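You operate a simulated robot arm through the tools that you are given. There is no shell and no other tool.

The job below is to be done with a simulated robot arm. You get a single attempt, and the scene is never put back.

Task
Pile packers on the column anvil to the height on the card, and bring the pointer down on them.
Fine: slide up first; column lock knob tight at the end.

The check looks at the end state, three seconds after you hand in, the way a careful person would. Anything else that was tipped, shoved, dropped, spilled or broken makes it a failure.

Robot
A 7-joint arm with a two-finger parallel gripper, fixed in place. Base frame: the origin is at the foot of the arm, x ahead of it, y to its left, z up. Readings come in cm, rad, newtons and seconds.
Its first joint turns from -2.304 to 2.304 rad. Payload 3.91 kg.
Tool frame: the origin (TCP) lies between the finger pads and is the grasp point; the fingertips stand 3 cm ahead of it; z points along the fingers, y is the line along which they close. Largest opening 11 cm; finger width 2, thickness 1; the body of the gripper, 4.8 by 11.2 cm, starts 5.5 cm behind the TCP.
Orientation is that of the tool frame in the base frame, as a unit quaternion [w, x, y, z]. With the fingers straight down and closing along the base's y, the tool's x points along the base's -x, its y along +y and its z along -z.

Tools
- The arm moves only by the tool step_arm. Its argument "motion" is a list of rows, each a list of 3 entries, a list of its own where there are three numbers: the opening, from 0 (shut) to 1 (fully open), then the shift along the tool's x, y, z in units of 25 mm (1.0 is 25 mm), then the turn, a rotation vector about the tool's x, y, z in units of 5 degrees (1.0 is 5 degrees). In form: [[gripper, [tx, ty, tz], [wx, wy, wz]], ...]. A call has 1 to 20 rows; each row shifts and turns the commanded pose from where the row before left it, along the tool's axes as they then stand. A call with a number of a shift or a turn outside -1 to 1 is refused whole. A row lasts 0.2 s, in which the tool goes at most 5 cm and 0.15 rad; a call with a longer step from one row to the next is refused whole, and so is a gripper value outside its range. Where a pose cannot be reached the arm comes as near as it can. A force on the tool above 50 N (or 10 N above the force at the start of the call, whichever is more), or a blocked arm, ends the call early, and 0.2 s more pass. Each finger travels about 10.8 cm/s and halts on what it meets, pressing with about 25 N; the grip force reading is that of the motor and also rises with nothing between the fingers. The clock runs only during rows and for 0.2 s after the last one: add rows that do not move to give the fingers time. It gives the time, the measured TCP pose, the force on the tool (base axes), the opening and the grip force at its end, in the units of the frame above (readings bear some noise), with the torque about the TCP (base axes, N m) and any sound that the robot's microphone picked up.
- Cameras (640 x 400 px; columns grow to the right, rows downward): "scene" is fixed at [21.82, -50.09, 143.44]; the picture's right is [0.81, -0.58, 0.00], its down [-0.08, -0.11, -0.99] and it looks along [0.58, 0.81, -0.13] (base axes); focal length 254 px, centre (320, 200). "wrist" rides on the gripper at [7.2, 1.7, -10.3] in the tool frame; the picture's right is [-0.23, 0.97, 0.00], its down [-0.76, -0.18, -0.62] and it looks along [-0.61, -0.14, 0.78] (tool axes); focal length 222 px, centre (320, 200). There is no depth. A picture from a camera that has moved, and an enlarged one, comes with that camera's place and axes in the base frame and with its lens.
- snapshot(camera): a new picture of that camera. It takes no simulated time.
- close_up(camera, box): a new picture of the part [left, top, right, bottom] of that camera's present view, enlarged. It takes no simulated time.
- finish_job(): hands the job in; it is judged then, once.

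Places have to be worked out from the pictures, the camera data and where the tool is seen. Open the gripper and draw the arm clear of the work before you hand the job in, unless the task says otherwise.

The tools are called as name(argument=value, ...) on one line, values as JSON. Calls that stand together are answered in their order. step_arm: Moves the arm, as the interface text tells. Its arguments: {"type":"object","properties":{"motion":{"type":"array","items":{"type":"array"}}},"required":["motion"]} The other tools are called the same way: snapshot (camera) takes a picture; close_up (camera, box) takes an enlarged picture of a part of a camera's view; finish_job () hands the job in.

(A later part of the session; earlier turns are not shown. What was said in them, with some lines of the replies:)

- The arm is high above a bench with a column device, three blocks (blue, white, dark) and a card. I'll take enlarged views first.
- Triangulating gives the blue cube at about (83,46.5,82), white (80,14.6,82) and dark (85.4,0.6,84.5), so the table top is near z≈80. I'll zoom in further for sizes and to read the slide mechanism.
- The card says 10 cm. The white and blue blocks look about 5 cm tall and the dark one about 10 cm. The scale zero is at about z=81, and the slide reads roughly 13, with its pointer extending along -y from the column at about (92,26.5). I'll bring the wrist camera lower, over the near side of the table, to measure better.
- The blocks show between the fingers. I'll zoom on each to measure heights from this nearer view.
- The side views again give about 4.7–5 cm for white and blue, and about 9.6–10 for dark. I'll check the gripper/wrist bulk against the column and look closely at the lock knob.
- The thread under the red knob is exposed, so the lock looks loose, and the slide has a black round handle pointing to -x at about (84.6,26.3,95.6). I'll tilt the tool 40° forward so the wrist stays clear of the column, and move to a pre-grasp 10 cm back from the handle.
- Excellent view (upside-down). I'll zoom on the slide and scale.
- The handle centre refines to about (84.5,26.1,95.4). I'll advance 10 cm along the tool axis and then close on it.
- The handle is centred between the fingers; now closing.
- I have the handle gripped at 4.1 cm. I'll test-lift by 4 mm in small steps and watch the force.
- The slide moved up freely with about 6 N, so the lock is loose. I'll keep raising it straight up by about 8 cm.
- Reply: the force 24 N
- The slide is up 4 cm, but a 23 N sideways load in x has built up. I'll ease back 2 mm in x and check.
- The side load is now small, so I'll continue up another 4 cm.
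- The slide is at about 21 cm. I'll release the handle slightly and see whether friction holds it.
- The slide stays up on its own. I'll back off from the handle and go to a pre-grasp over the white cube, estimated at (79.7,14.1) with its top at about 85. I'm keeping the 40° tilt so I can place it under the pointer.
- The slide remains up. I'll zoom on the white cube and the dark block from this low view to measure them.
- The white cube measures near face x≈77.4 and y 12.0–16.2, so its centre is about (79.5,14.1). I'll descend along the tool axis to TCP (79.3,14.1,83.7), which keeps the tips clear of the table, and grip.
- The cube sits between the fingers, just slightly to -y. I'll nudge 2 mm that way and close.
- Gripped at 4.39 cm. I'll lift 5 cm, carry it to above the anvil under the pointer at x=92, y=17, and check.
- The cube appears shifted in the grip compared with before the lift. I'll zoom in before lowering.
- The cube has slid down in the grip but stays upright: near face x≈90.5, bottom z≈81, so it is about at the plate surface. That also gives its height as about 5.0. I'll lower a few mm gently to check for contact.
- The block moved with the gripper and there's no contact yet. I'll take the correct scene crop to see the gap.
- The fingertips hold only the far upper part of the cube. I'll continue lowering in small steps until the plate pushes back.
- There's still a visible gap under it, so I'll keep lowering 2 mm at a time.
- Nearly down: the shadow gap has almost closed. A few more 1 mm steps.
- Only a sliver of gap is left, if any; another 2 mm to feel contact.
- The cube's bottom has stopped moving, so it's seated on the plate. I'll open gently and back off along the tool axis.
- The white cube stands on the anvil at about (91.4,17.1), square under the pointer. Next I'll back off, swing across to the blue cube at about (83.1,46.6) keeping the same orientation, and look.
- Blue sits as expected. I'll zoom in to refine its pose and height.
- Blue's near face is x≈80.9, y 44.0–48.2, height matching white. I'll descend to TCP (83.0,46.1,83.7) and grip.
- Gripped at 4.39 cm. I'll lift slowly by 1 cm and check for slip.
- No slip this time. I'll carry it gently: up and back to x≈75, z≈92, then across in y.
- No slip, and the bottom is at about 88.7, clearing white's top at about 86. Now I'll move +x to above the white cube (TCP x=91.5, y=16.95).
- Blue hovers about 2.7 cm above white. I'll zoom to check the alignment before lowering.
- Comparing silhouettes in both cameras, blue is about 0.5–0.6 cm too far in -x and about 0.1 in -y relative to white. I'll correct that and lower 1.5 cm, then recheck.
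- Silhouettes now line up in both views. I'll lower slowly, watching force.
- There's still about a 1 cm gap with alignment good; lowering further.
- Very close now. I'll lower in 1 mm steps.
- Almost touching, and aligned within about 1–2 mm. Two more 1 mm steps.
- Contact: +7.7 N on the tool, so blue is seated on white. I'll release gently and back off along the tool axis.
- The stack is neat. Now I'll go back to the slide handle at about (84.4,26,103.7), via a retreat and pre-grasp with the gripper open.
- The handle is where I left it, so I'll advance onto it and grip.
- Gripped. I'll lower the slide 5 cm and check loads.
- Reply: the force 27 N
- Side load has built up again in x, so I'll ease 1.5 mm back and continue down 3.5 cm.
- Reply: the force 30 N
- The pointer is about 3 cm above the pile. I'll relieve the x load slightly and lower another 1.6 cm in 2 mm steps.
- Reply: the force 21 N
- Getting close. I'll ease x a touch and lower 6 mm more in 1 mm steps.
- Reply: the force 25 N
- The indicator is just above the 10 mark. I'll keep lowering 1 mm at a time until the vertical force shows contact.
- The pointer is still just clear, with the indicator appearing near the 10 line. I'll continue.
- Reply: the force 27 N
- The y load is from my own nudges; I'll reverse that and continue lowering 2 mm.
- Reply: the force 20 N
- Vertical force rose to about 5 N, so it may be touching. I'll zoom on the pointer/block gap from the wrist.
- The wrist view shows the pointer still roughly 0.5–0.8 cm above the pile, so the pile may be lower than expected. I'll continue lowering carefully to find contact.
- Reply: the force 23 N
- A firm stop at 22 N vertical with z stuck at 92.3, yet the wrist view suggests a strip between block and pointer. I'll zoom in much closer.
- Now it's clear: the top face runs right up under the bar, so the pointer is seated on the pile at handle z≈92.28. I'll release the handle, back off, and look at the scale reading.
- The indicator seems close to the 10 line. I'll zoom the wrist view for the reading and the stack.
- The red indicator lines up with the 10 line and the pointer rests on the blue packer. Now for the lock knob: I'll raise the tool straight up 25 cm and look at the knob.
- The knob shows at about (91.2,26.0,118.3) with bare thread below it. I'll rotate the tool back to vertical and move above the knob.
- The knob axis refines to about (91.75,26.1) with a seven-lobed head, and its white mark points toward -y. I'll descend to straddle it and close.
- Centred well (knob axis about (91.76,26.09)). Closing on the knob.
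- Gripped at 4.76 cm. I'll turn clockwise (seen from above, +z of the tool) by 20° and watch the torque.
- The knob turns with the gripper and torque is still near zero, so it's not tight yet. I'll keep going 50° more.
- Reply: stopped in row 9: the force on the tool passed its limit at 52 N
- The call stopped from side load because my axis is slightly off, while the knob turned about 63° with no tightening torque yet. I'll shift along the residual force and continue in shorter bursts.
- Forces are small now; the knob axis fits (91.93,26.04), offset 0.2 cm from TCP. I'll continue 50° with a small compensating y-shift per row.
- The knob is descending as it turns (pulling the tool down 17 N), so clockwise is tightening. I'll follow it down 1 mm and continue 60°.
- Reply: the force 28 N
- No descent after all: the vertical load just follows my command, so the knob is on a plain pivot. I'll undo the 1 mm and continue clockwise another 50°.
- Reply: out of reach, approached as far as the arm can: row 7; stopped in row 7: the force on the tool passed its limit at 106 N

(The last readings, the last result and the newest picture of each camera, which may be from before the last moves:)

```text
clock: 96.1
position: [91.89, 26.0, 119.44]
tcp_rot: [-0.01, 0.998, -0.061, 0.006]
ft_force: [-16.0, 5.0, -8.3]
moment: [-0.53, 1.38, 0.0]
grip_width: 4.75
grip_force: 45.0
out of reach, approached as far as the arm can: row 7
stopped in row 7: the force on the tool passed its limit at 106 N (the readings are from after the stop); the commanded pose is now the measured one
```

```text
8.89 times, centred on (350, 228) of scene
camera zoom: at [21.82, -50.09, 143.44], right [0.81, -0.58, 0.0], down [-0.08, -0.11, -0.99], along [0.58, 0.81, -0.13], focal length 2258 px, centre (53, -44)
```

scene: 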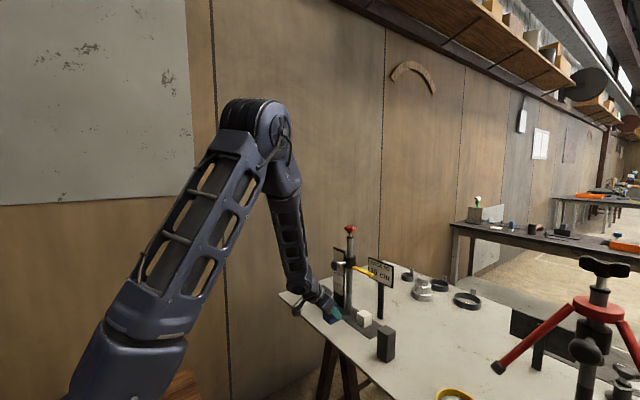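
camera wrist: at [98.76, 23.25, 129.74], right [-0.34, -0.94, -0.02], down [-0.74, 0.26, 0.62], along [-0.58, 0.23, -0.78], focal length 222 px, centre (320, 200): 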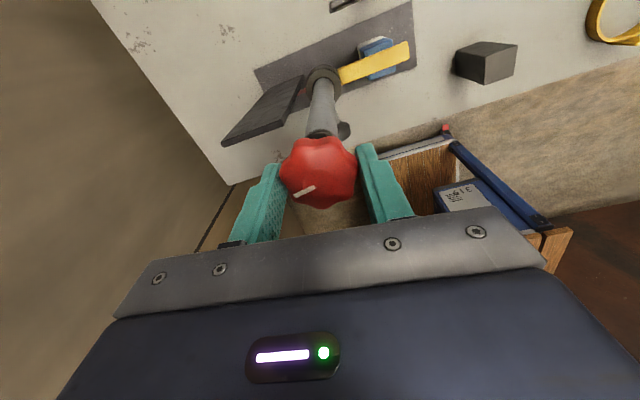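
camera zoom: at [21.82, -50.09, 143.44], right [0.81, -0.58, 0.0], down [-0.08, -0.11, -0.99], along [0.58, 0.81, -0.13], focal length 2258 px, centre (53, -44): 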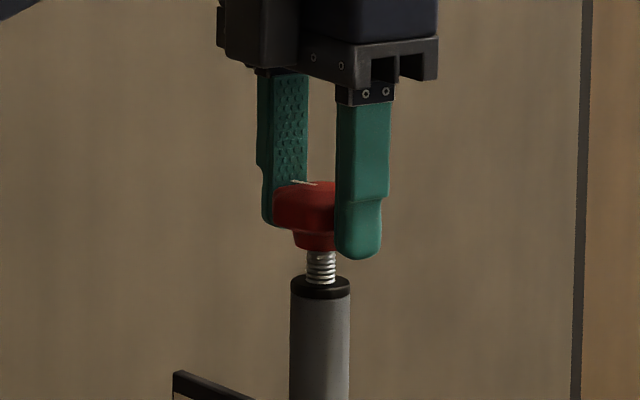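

I hit the wrist joint limit after about 187° of turning, still with no tightening torque, and the gripper slid up 1 cm on the knob. I'll open, level the small tilt, and rotate the open gripper back about the knob axis to regrip.

step_arm(motion=[[0.6, [0, 0, 0], [0, 0, 0]], [1, [0, 0, 0], [0, 0, 0]], [1, [0, 0, 0], [0, 0, 0]], [1, [0, 0, 0], [-0.237, -0.124, 0]], [1, [0, 0, 0], [0, 0, -1]], [1, [0, 0, 0], [0, 0, -1]], [1, [0, 0, 0], [0, 0, -1]], [1, [0, 0, 0], [0, 0, -1]], [1, [0, 0, 0], [0, 0, -1]], [1, [0, 0, 0], [0, 0, -1]], [1, [0, 0, 0], [0, 0, -1]], [1, [0, 0, 0], [0, 0, -1]], [1, [0, 0, 0], [0, 0, -1]], [1, [0, 0, 0], [0, 0, -1]], [1, [0, 0, 0], [0, 0, -1]], [1, [0, 0, 0], [0, 0, -1]], [1, [0, 0, 0], [0, 0, -1]], [1, [0, 0, 0], [0, 0, -1]], [1, [0, 0, 0], [0, 0, -1]]])

close_up(camera="scene", box=[330, 205, 370, 250])

close_up(camera="scene", box=[325, 225, 405, 335])

```text
clock: 100.1
position: [91.99, 25.94, 119.35]
tcp_rot: [0.001, 0.828, 0.56, 0.0]
ft_force: [0.5, 0.3, -0.5]
moment: [-0.01, -0.04, 0.01]
grip_width: 10.99
grip_force: 0.0
```

```text
8.89 times, centred on (350, 228) of scene
camera zoom: at [21.82, -50.09, 143.44], right [0.81, -0.58, 0.0], down [-0.08, -0.11, -0.99], along [0.58, 0.81, -0.13], focal length 2258 px, centre (53, -44)
```

zoom: 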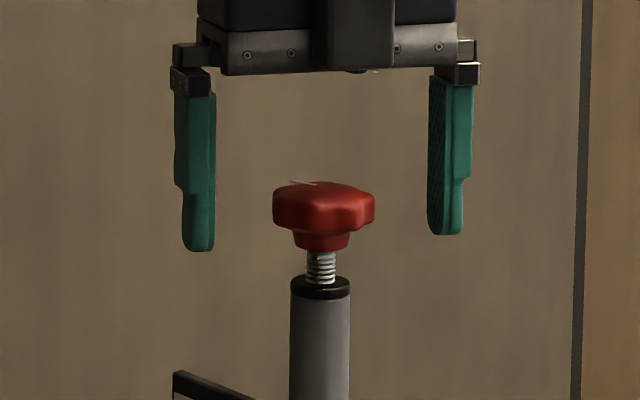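

```text
3.64 times, centred on (365, 280) of scene
camera zoom: at [21.82, -50.09, 143.44], right [0.81, -0.58, 0.0], down [-0.08, -0.11, -0.99], along [0.58, 0.81, -0.13], focal length 924 px, centre (156, -91)
```

zoom: 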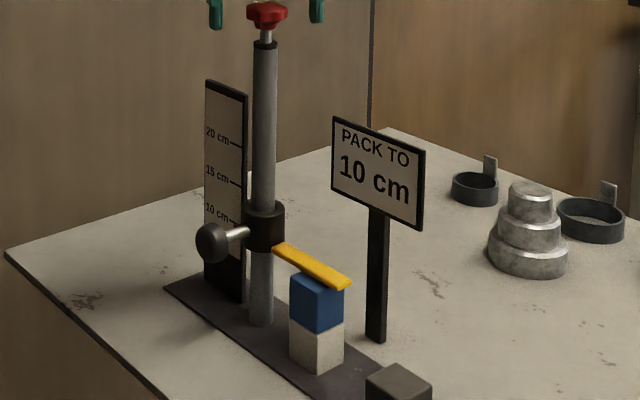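

The pile and slide are undisturbed. I'll keep rotating the open gripper back, then lower 1 cm for the next grip.

step_arm(motion=[[1, [0, 0, 0], [0, 0, -1]], [1, [0, 0, 0], [0, 0, -1]], [1, [0, 0, 0], [0, 0, -1]], [1, [0, 0, 0], [0, 0, -1]], [1, [0, 0, 0], [0, 0, -1]], [1, [0, 0, 0], [0, 0, -1]], [1, [0, 0, 0], [0, 0, -1]], [1, [0, 0, 0], [0, 0, -1]], [1, [0, 0, 0], [0, 0, -1]], [1, [0, 0, 0], [0, 0, -1]], [1, [0, 0, 0], [0, 0, -1]], [1, [0, 0, 0], [0, 0, -1]], [1, [0, 0, 0], [0, 0, -1]], [1, [0, 0, 0], [0, 0, -1]], [1, [0, 0, 0], [0, 0, -1]], [1, [0, 0, 0], [0, 0, -1]], [1, [0, 0, 0], [0, 0, -1]], [1, [0, 0, 0], [0, 0, -1]], [1, [0, 0, 0], [0, 0, -1]], [1, [0, 0, 0], [0, 0, -1]]])

step_arm(motion=[[1, [0, 0, 0], [0, 0, -1]], [1, [0, 0, 0], [0, 0, -1]], [1, [0, 0, 0], [0, 0, -1]], [1, [0, 0, 0], [0, 0, -1]], [1, [0, 0, 0], [0, 0, -1]], [1, [0, 0, 0], [0, 0, -1]], [1, [0, 0, 0], [0, 0, -1]], [1, [0, 0, 0], [0, 0, -1]], [1, [0, 0, 0], [0, 0, -1]], [1, [0, 0, 0], [0, 0, -1]], [1, [0, 0, 0], [0, 0, -1]], [1, [0, 0, 0], [0, 0, -1]], [1, [0, 0, 0], [0, 0, -1]], [1, [0, 0, 0], [0, 0, -1]], [1, [0, 0, 0], [0, 0, -1]], [1, [0, 0, 0], [0, 0, -1]], [1, [0, 0, 0], [0, 0, -1]], [1, [0, 0, 0], [0, 0, -1]], [1, [0, 0, 0], [0, 0, -1]], [1, [0, 0, 0], [0, 0, -1]]])

snapshot(camera="wrist")

close_up(camera="wrist", box=[240, 110, 400, 230])

```text
clock: 104.3
position: [91.97, 25.82, 119.41]
tcp_rot: [0.001, 0.104, 0.995, 0.0]
ft_force: [-0.6, 0.5, -0.5]
moment: [0.0, 0.0, -0.01]
grip_width: 10.99
grip_force: 0.0
```

```text
clock: 108.5
position: [92.05, 25.87, 119.37]
tcp_rot: [0.001, -0.695, 0.719, 0.0]
ft_force: [0.1, -0.2, 0.0]
moment: [-0.01, -0.03, 0.01]
grip_width: 11.0
grip_force: 0.1
```

```text
taken
camera wrist: at [90.07, 18.69, 129.74], right [-0.97, 0.26, 0.0], down [0.2, 0.76, 0.62], along [0.16, 0.6, -0.78], focal length 222 px, centre (320, 200)
```

wrist: 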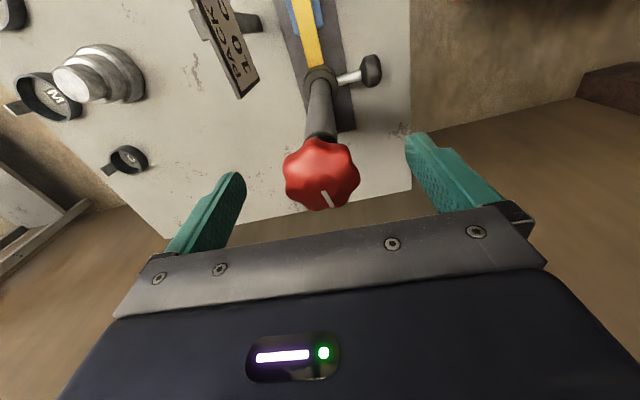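

```text
3.33 times, centred on (320, 170) of wrist
camera zoom: at [90.07, 18.69, 129.74], right [-0.97, 0.26, 0.0], down [0.2, 0.76, 0.62], along [0.16, 0.6, -0.78], focal length 740 px, centre (320, 300)
```

zoom: 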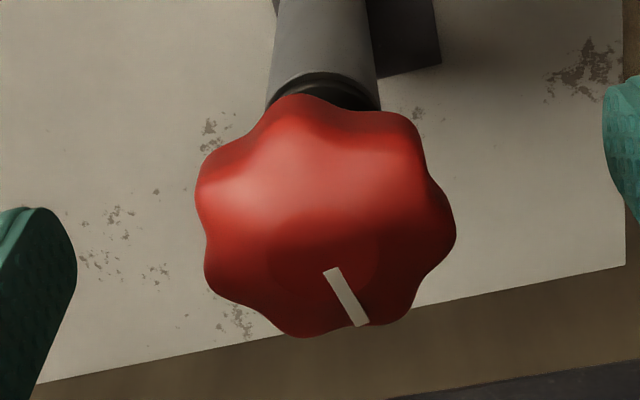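

Knob axis from this view is about (91.95,25.97). I'll shift onto the axis, rotate back another 30° for more stroke, lower 1.1 cm, and grip.

step_arm(motion=[[1, [-0.05, 0, 0], [0, 0, 0]], [1, [0, 0, 0], [0, 0, -1]], [1, [0, 0, 0], [0, 0, -1]], [1, [0, 0, 0], [0, 0, -1]], [1, [0, 0, 0], [0, 0, -1]], [1, [0, 0, 0], [0, 0, -1]], [1, [0, 0, 0], [0, 0, -1]], [1, [0, 0, 0.22], [0, 0, 0]], [1, [0, 0, 0.21], [0, 0, 0]], [0.7, [0, 0, 0], [0, 0, 0]], [0.5, [0, 0, 0], [0, 0, 0]], [0, [0, 0, 0], [0, 0, 0]], [0, [0, 0, 0], [0, 0, 0]], [0, [0, 0, 0], [0, 0, 0]]])

close_up(camera="wrist", box=[240, 110, 400, 230])

```text
clock: 111.5
position: [91.97, 26.17, 118.39]
tcp_rot: [-0.001, 0.858, -0.514, 0.001]
ft_force: [-3.6, -2.6, -3.2]
moment: [-0.21, 0.31, 0.0]
grip_width: 5.0
grip_force: 44.9
```

```text
3.33 times, centred on (320, 170) of wrist
camera zoom: at [93.9, 18.81, 128.72], right [-0.97, -0.26, 0.0], down [-0.2, 0.76, 0.62], along [-0.16, 0.6, -0.78], focal length 740 px, centre (320, 300)
```

zoom: 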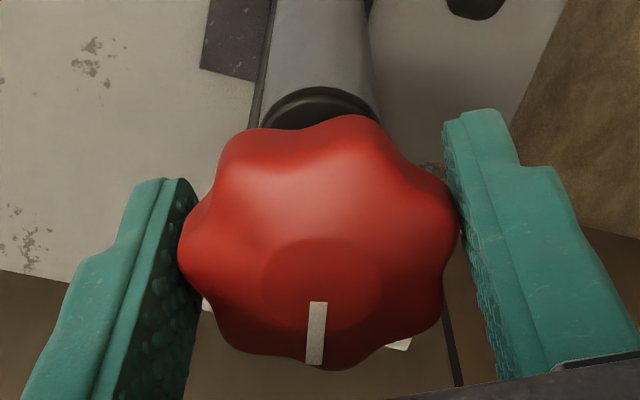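

Good, centred grip (5.0 cm) with low loads. Turning clockwise 40°.

step_arm(motion=[[0, [0, 0, 0], [0, 0, 1]], [0, [0, 0, 0], [0, 0, 1]], [0, [0, 0, 0], [0, 0, 1]], [0, [0, 0, 0], [0, 0, 1]], [0, [0, 0, 0], [0, 0, 1]], [0, [0, 0, 0], [0, 0, 1]], [0, [0, 0, 0], [0, 0, 1]], [0, [0, 0, 0], [0, 0, 1]], [0, [0, 0, 0], [0, 0, 0]]])

close_up(camera="wrist", box=[240, 110, 400, 230])

```text
clock: 113.5
position: [92.03, 26.09, 118.32]
tcp_rot: [0.001, -0.63, 0.777, 0.0]
ft_force: [-3.3, -0.1, 2.5]
moment: [0.41, 0.22, 0.95]
grip_width: 4.95
grip_force: 45.7
```

```text
3.33 times, centred on (320, 170) of wrist
camera zoom: at [88.81, 19.29, 128.71], right [-0.91, 0.42, 0.0], down [0.33, 0.71, 0.62], along [0.27, 0.56, -0.78], focal length 740 px, centre (320, 300)
```

zoom: 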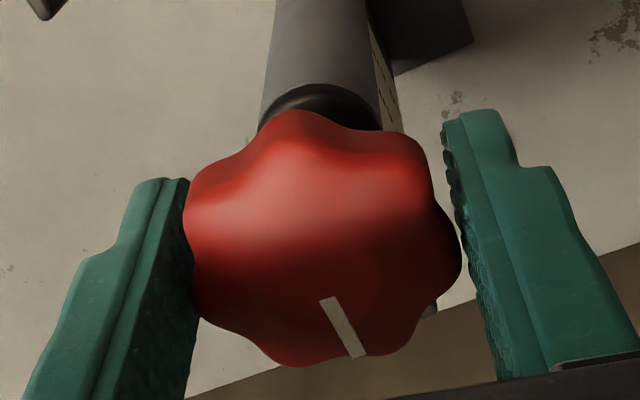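

Torque has jumped to about 0.95 N·m: the knob turned about 20° more, then held while the fingers slipped. It's tightening, so I'll push another 15° to see if it yields further.

step_arm(motion=[[0, [0, 0, 0], [0, 0, 0.6]], [0, [0, 0, 0], [0, 0, 0.6]], [0, [0, 0, 0], [0, 0, 0.6]], [0, [0, 0, 0], [0, 0, 0.6]], [0, [0, 0, 0], [0, 0, 0.6]], [0, [0, 0, 0], [0, 0, 0]]])

close_up(camera="wrist", box=[240, 110, 400, 230])

close_up(camera="scene", box=[325, 225, 405, 335])

```text
clock: 114.9
position: [92.04, 26.1, 118.29]
tcp_rot: [0.0, -0.523, 0.852, -0.001]
ft_force: [0.5, -2.2, -2.2]
moment: [0.25, 0.3, 0.41]
grip_width: 4.95
grip_force: 44.7
```

```text
3.33 times, centred on (320, 170) of wrist
camera zoom: at [87.18, 20.3, 128.64], right [-0.76, 0.64, 0.0], down [0.5, 0.6, 0.62], along [0.4, 0.48, -0.78], focal length 740 px, centre (320, 300)
```

zoom: 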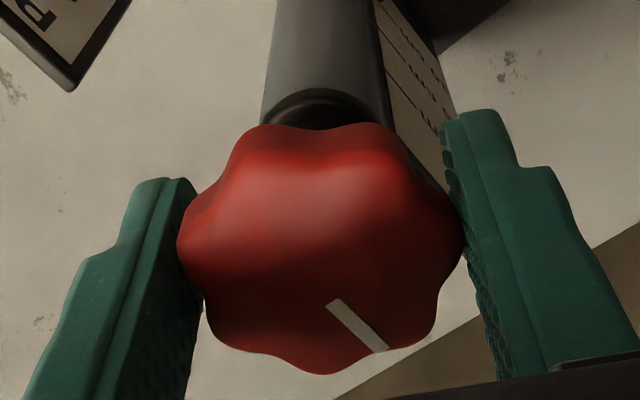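

```text
3.64 times, centred on (365, 280) of scene
camera zoom: at [21.82, -50.09, 143.44], right [0.81, -0.58, 0.0], down [-0.08, -0.11, -0.99], along [0.58, 0.81, -0.13], focal length 924 px, centre (156, -91)
```

zoom: 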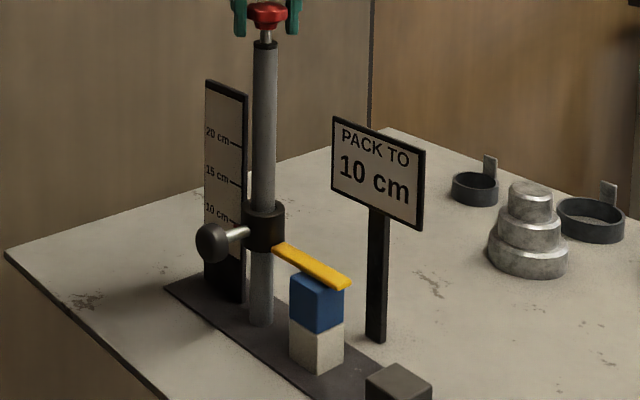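

The mark now stays put (about 90°, pointing +y) while the fingers slip, so the knob has reached its tight end. For certainty I'll regrip 40° back and torque it once more.

step_arm(motion=[[0.6, [0, 0, 0], [0, 0, 0]], [0.8, [0, 0, 0], [0, 0, 0]], [0.8, [0, 0, 0], [0, 0, -1]], [0.8, [0, 0, 0], [0, 0, -1]], [0.8, [0, 0, 0], [0, 0, -1]], [0.8, [0, 0, 0], [0, 0, -1]], [0.8, [0, 0, 0], [0, 0, -1]], [0.8, [0, 0, 0], [0, 0, -1]], [0.6, [0, 0, 0], [0, 0, -1]], [0.4, [0, 0, 0], [0, 0, 0]], [0, [0, 0, 0], [0, 0, 0]], [0, [0, 0, 0], [0, 0, 0]], [0, [0, 0, 0], [0, 0, 0]]])

close_up(camera="wrist", box=[240, 110, 400, 230])

step_arm(motion=[[0, [0, 0, 0], [0, 0, 0.5]], [0, [0, 0, 0], [0, 0, 0.5]], [0, [0, 0, 0], [0, 0, 0.5]], [0, [0, 0, 0], [0, 0, 0.5]], [0, [0, 0, 0], [0, 0, 0]]])

close_up(camera="wrist", box=[240, 110, 400, 230])

```text
clock: 117.7
position: [91.94, 25.88, 118.21]
tcp_rot: [-0.002, 0.756, -0.655, 0.0]
ft_force: [-14.5, -7.1, -5.6]
moment: [-1.15, 0.44, 0.04]
grip_width: 4.89
grip_force: 45.4
```

```text
3.33 times, centred on (320, 170) of wrist
camera zoom: at [91.34, 18.51, 128.65], right [-1.0, 0.09, 0.0], down [0.07, 0.78, 0.62], along [0.06, 0.62, -0.78], focal length 740 px, centre (320, 300)
```

zoom: 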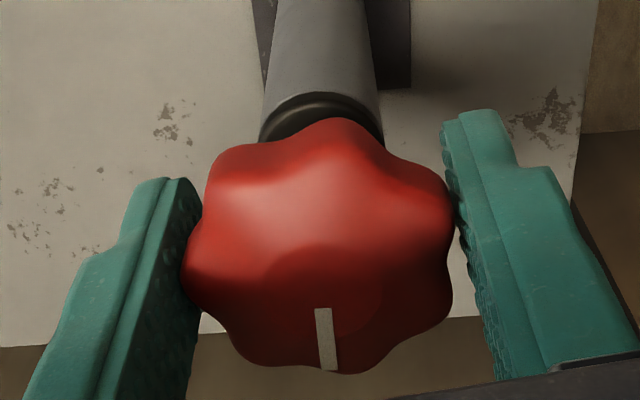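

```text
clock: 118.9
position: [91.98, 26.01, 118.36]
tcp_rot: [0.002, -0.695, 0.719, -0.001]
ft_force: [-6.3, 0.2, -3.1]
moment: [-0.51, 0.02, 1.37]
grip_width: 4.76
grip_force: 45.8
```

```text
3.33 times, centred on (320, 170) of wrist
camera zoom: at [90.04, 18.83, 128.69], right [-0.97, 0.26, 0.0], down [0.2, 0.76, 0.62], along [0.16, 0.6, -0.78], focal length 740 px, centre (320, 300)
```

zoom: 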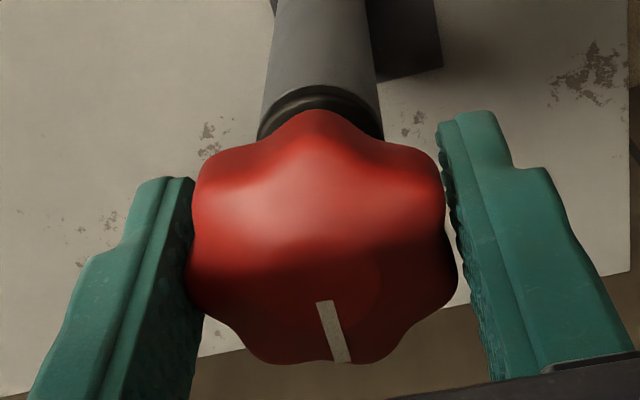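

The mark holds at about 89° even under 1.37 N·m, so the lock knob is tight. I'll release, rise straight up 12 cm, then retreat toward the base.

step_arm(motion=[[0.5, [0, 0, 0], [0, 0, 0]], [0.8, [0, 0, 0], [0, 0, 0]], [1, [0, 0, 0], [0, 0, 0]], [1, [0, 0, 0], [0, 0, 0]], [1, [0, 0, -0.4], [0, 0, 0]], [1, [0, 0, -0.8], [0, 0, 0]], [1, [0, 0, -0.8], [0, 0, 0]], [1, [0, 0, -0.8], [0, 0, 0]], [1, [0, 0, -0.8], [0, 0, 0]], [1, [0, 0, -0.8], [0, 0, 0]], [1, [0, 0, -0.8], [0, 0, 0]], [1, [0, 0.9, 0], [0, 0, 0]], [1, [0, 0.9, 0], [0, 0, 0]], [1, [0, 0.9, 0], [0, 0, 0]], [1, [0, 0.9, 0], [0, 0, 0]], [1, [0, 0.9, 0], [0, 0, 0]], [1, [0, 0.9, 0], [0, 0, 0]], [1, [0, 0.9, 0], [0, 0, 0]], [1, [0, 0.9, 0], [0, 0, 0]], [1, [0, 0, 0], [0, 0, 0]]])

snapshot(camera="scene")

close_up(camera="scene", box=[325, 225, 405, 335])

close_up(camera="scene", box=[335, 272, 391, 314])

close_up(camera="scene", box=[338, 222, 362, 240])

```text
clock: 123.1
position: [73.96, 26.67, 131.2]
tcp_rot: [0.001, -0.695, 0.719, 0.0]
ft_force: [-0.7, 0.6, 0.5]
moment: [0.01, -0.02, -0.02]
grip_width: 10.98
grip_force: 0.1
```

```text
taken
```

scene: 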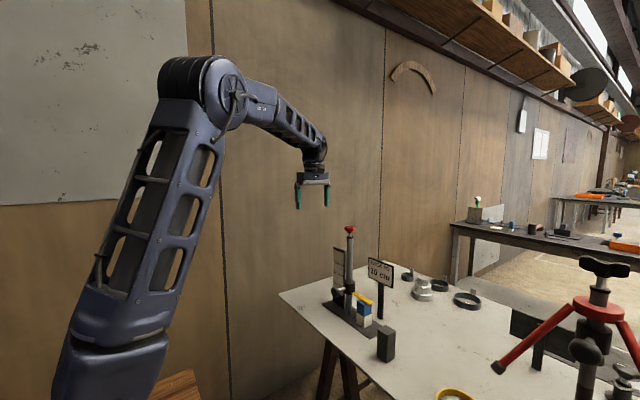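

```text
3.64 times, centred on (365, 280) of scene
camera zoom: at [21.82, -50.09, 143.44], right [0.81, -0.58, 0.0], down [-0.08, -0.11, -0.99], along [0.58, 0.81, -0.13], focal length 924 px, centre (156, -91)
```

zoom: 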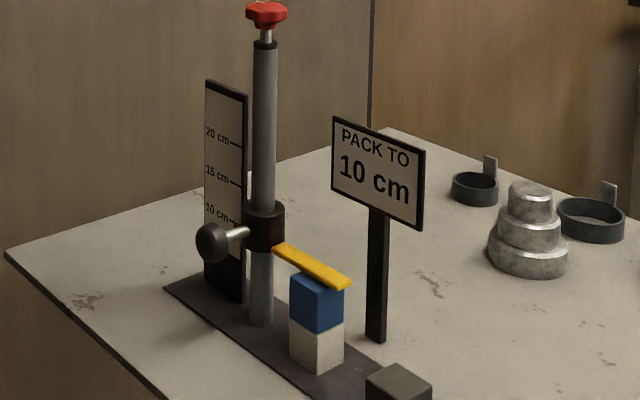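

```text
9.52 times, centred on (363, 293) of scene
camera zoom: at [21.82, -50.09, 143.44], right [0.81, -0.58, 0.0], down [-0.08, -0.11, -0.99], along [0.58, 0.81, -0.13], focal length 2419 px, centre (-90, -686)
```

zoom: 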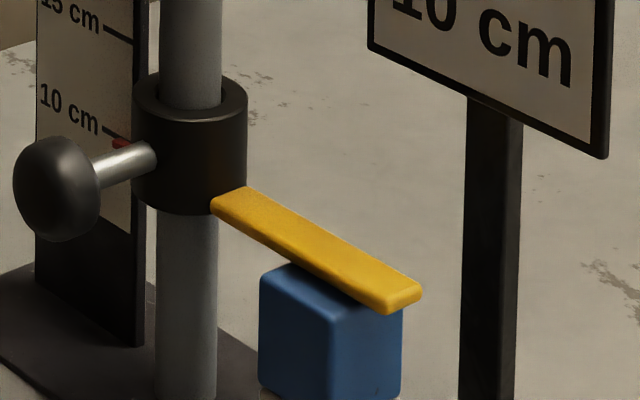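

```text
16.00 times, centred on (350, 231) of scene
camera zoom: at [21.82, -50.09, 143.44], right [0.81, -0.58, 0.0], down [-0.08, -0.11, -0.99], along [0.58, 0.81, -0.13], focal length 4064 px, centre (-160, -296)
```

zoom: 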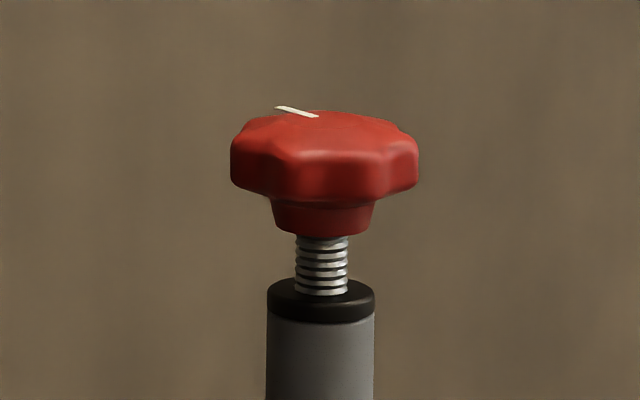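

Final state:
- White and blue packers are stacked on the anvil with the pointer resting on them.
- The indicator is at the 10 line.
- The lock knob is turned to its clockwise end stop.
- The gripper is open and clear, and nothing else has moved.

I'm handing in.

finish_job()

```text
The job is handed in.
```

The white and blue packers are stacked on the column anvil, and the pointer is down on them reading 10 cm on the scale. I've handed the job in; no verdict had come back when I wrote this.

- **Slide:** I raised it to about 21 cm before placing anything. Then I lowered it onto the pile until it met firm resistance.
- **Packers:** White is underneath and blue on top, lined up to within about 2 mm. I left the dark block where it was.
- **Lock knob:** I turned it about 200° clockwise until it would turn no further, and it held under about 1.4 N·m. I didn't push on the slide afterwards to confirm the lock grips.
- **During the work:** The white packer slid down in the gripper while I carried it. I set it down upright on the anvil and it stayed put. Turning the knob, I once reached the wrist's travel limit and the force peaked at 106 N. The stack and stand looked unchanged afterwards.

The gripper is open and clear of the work, and nothing else on the table was touched.
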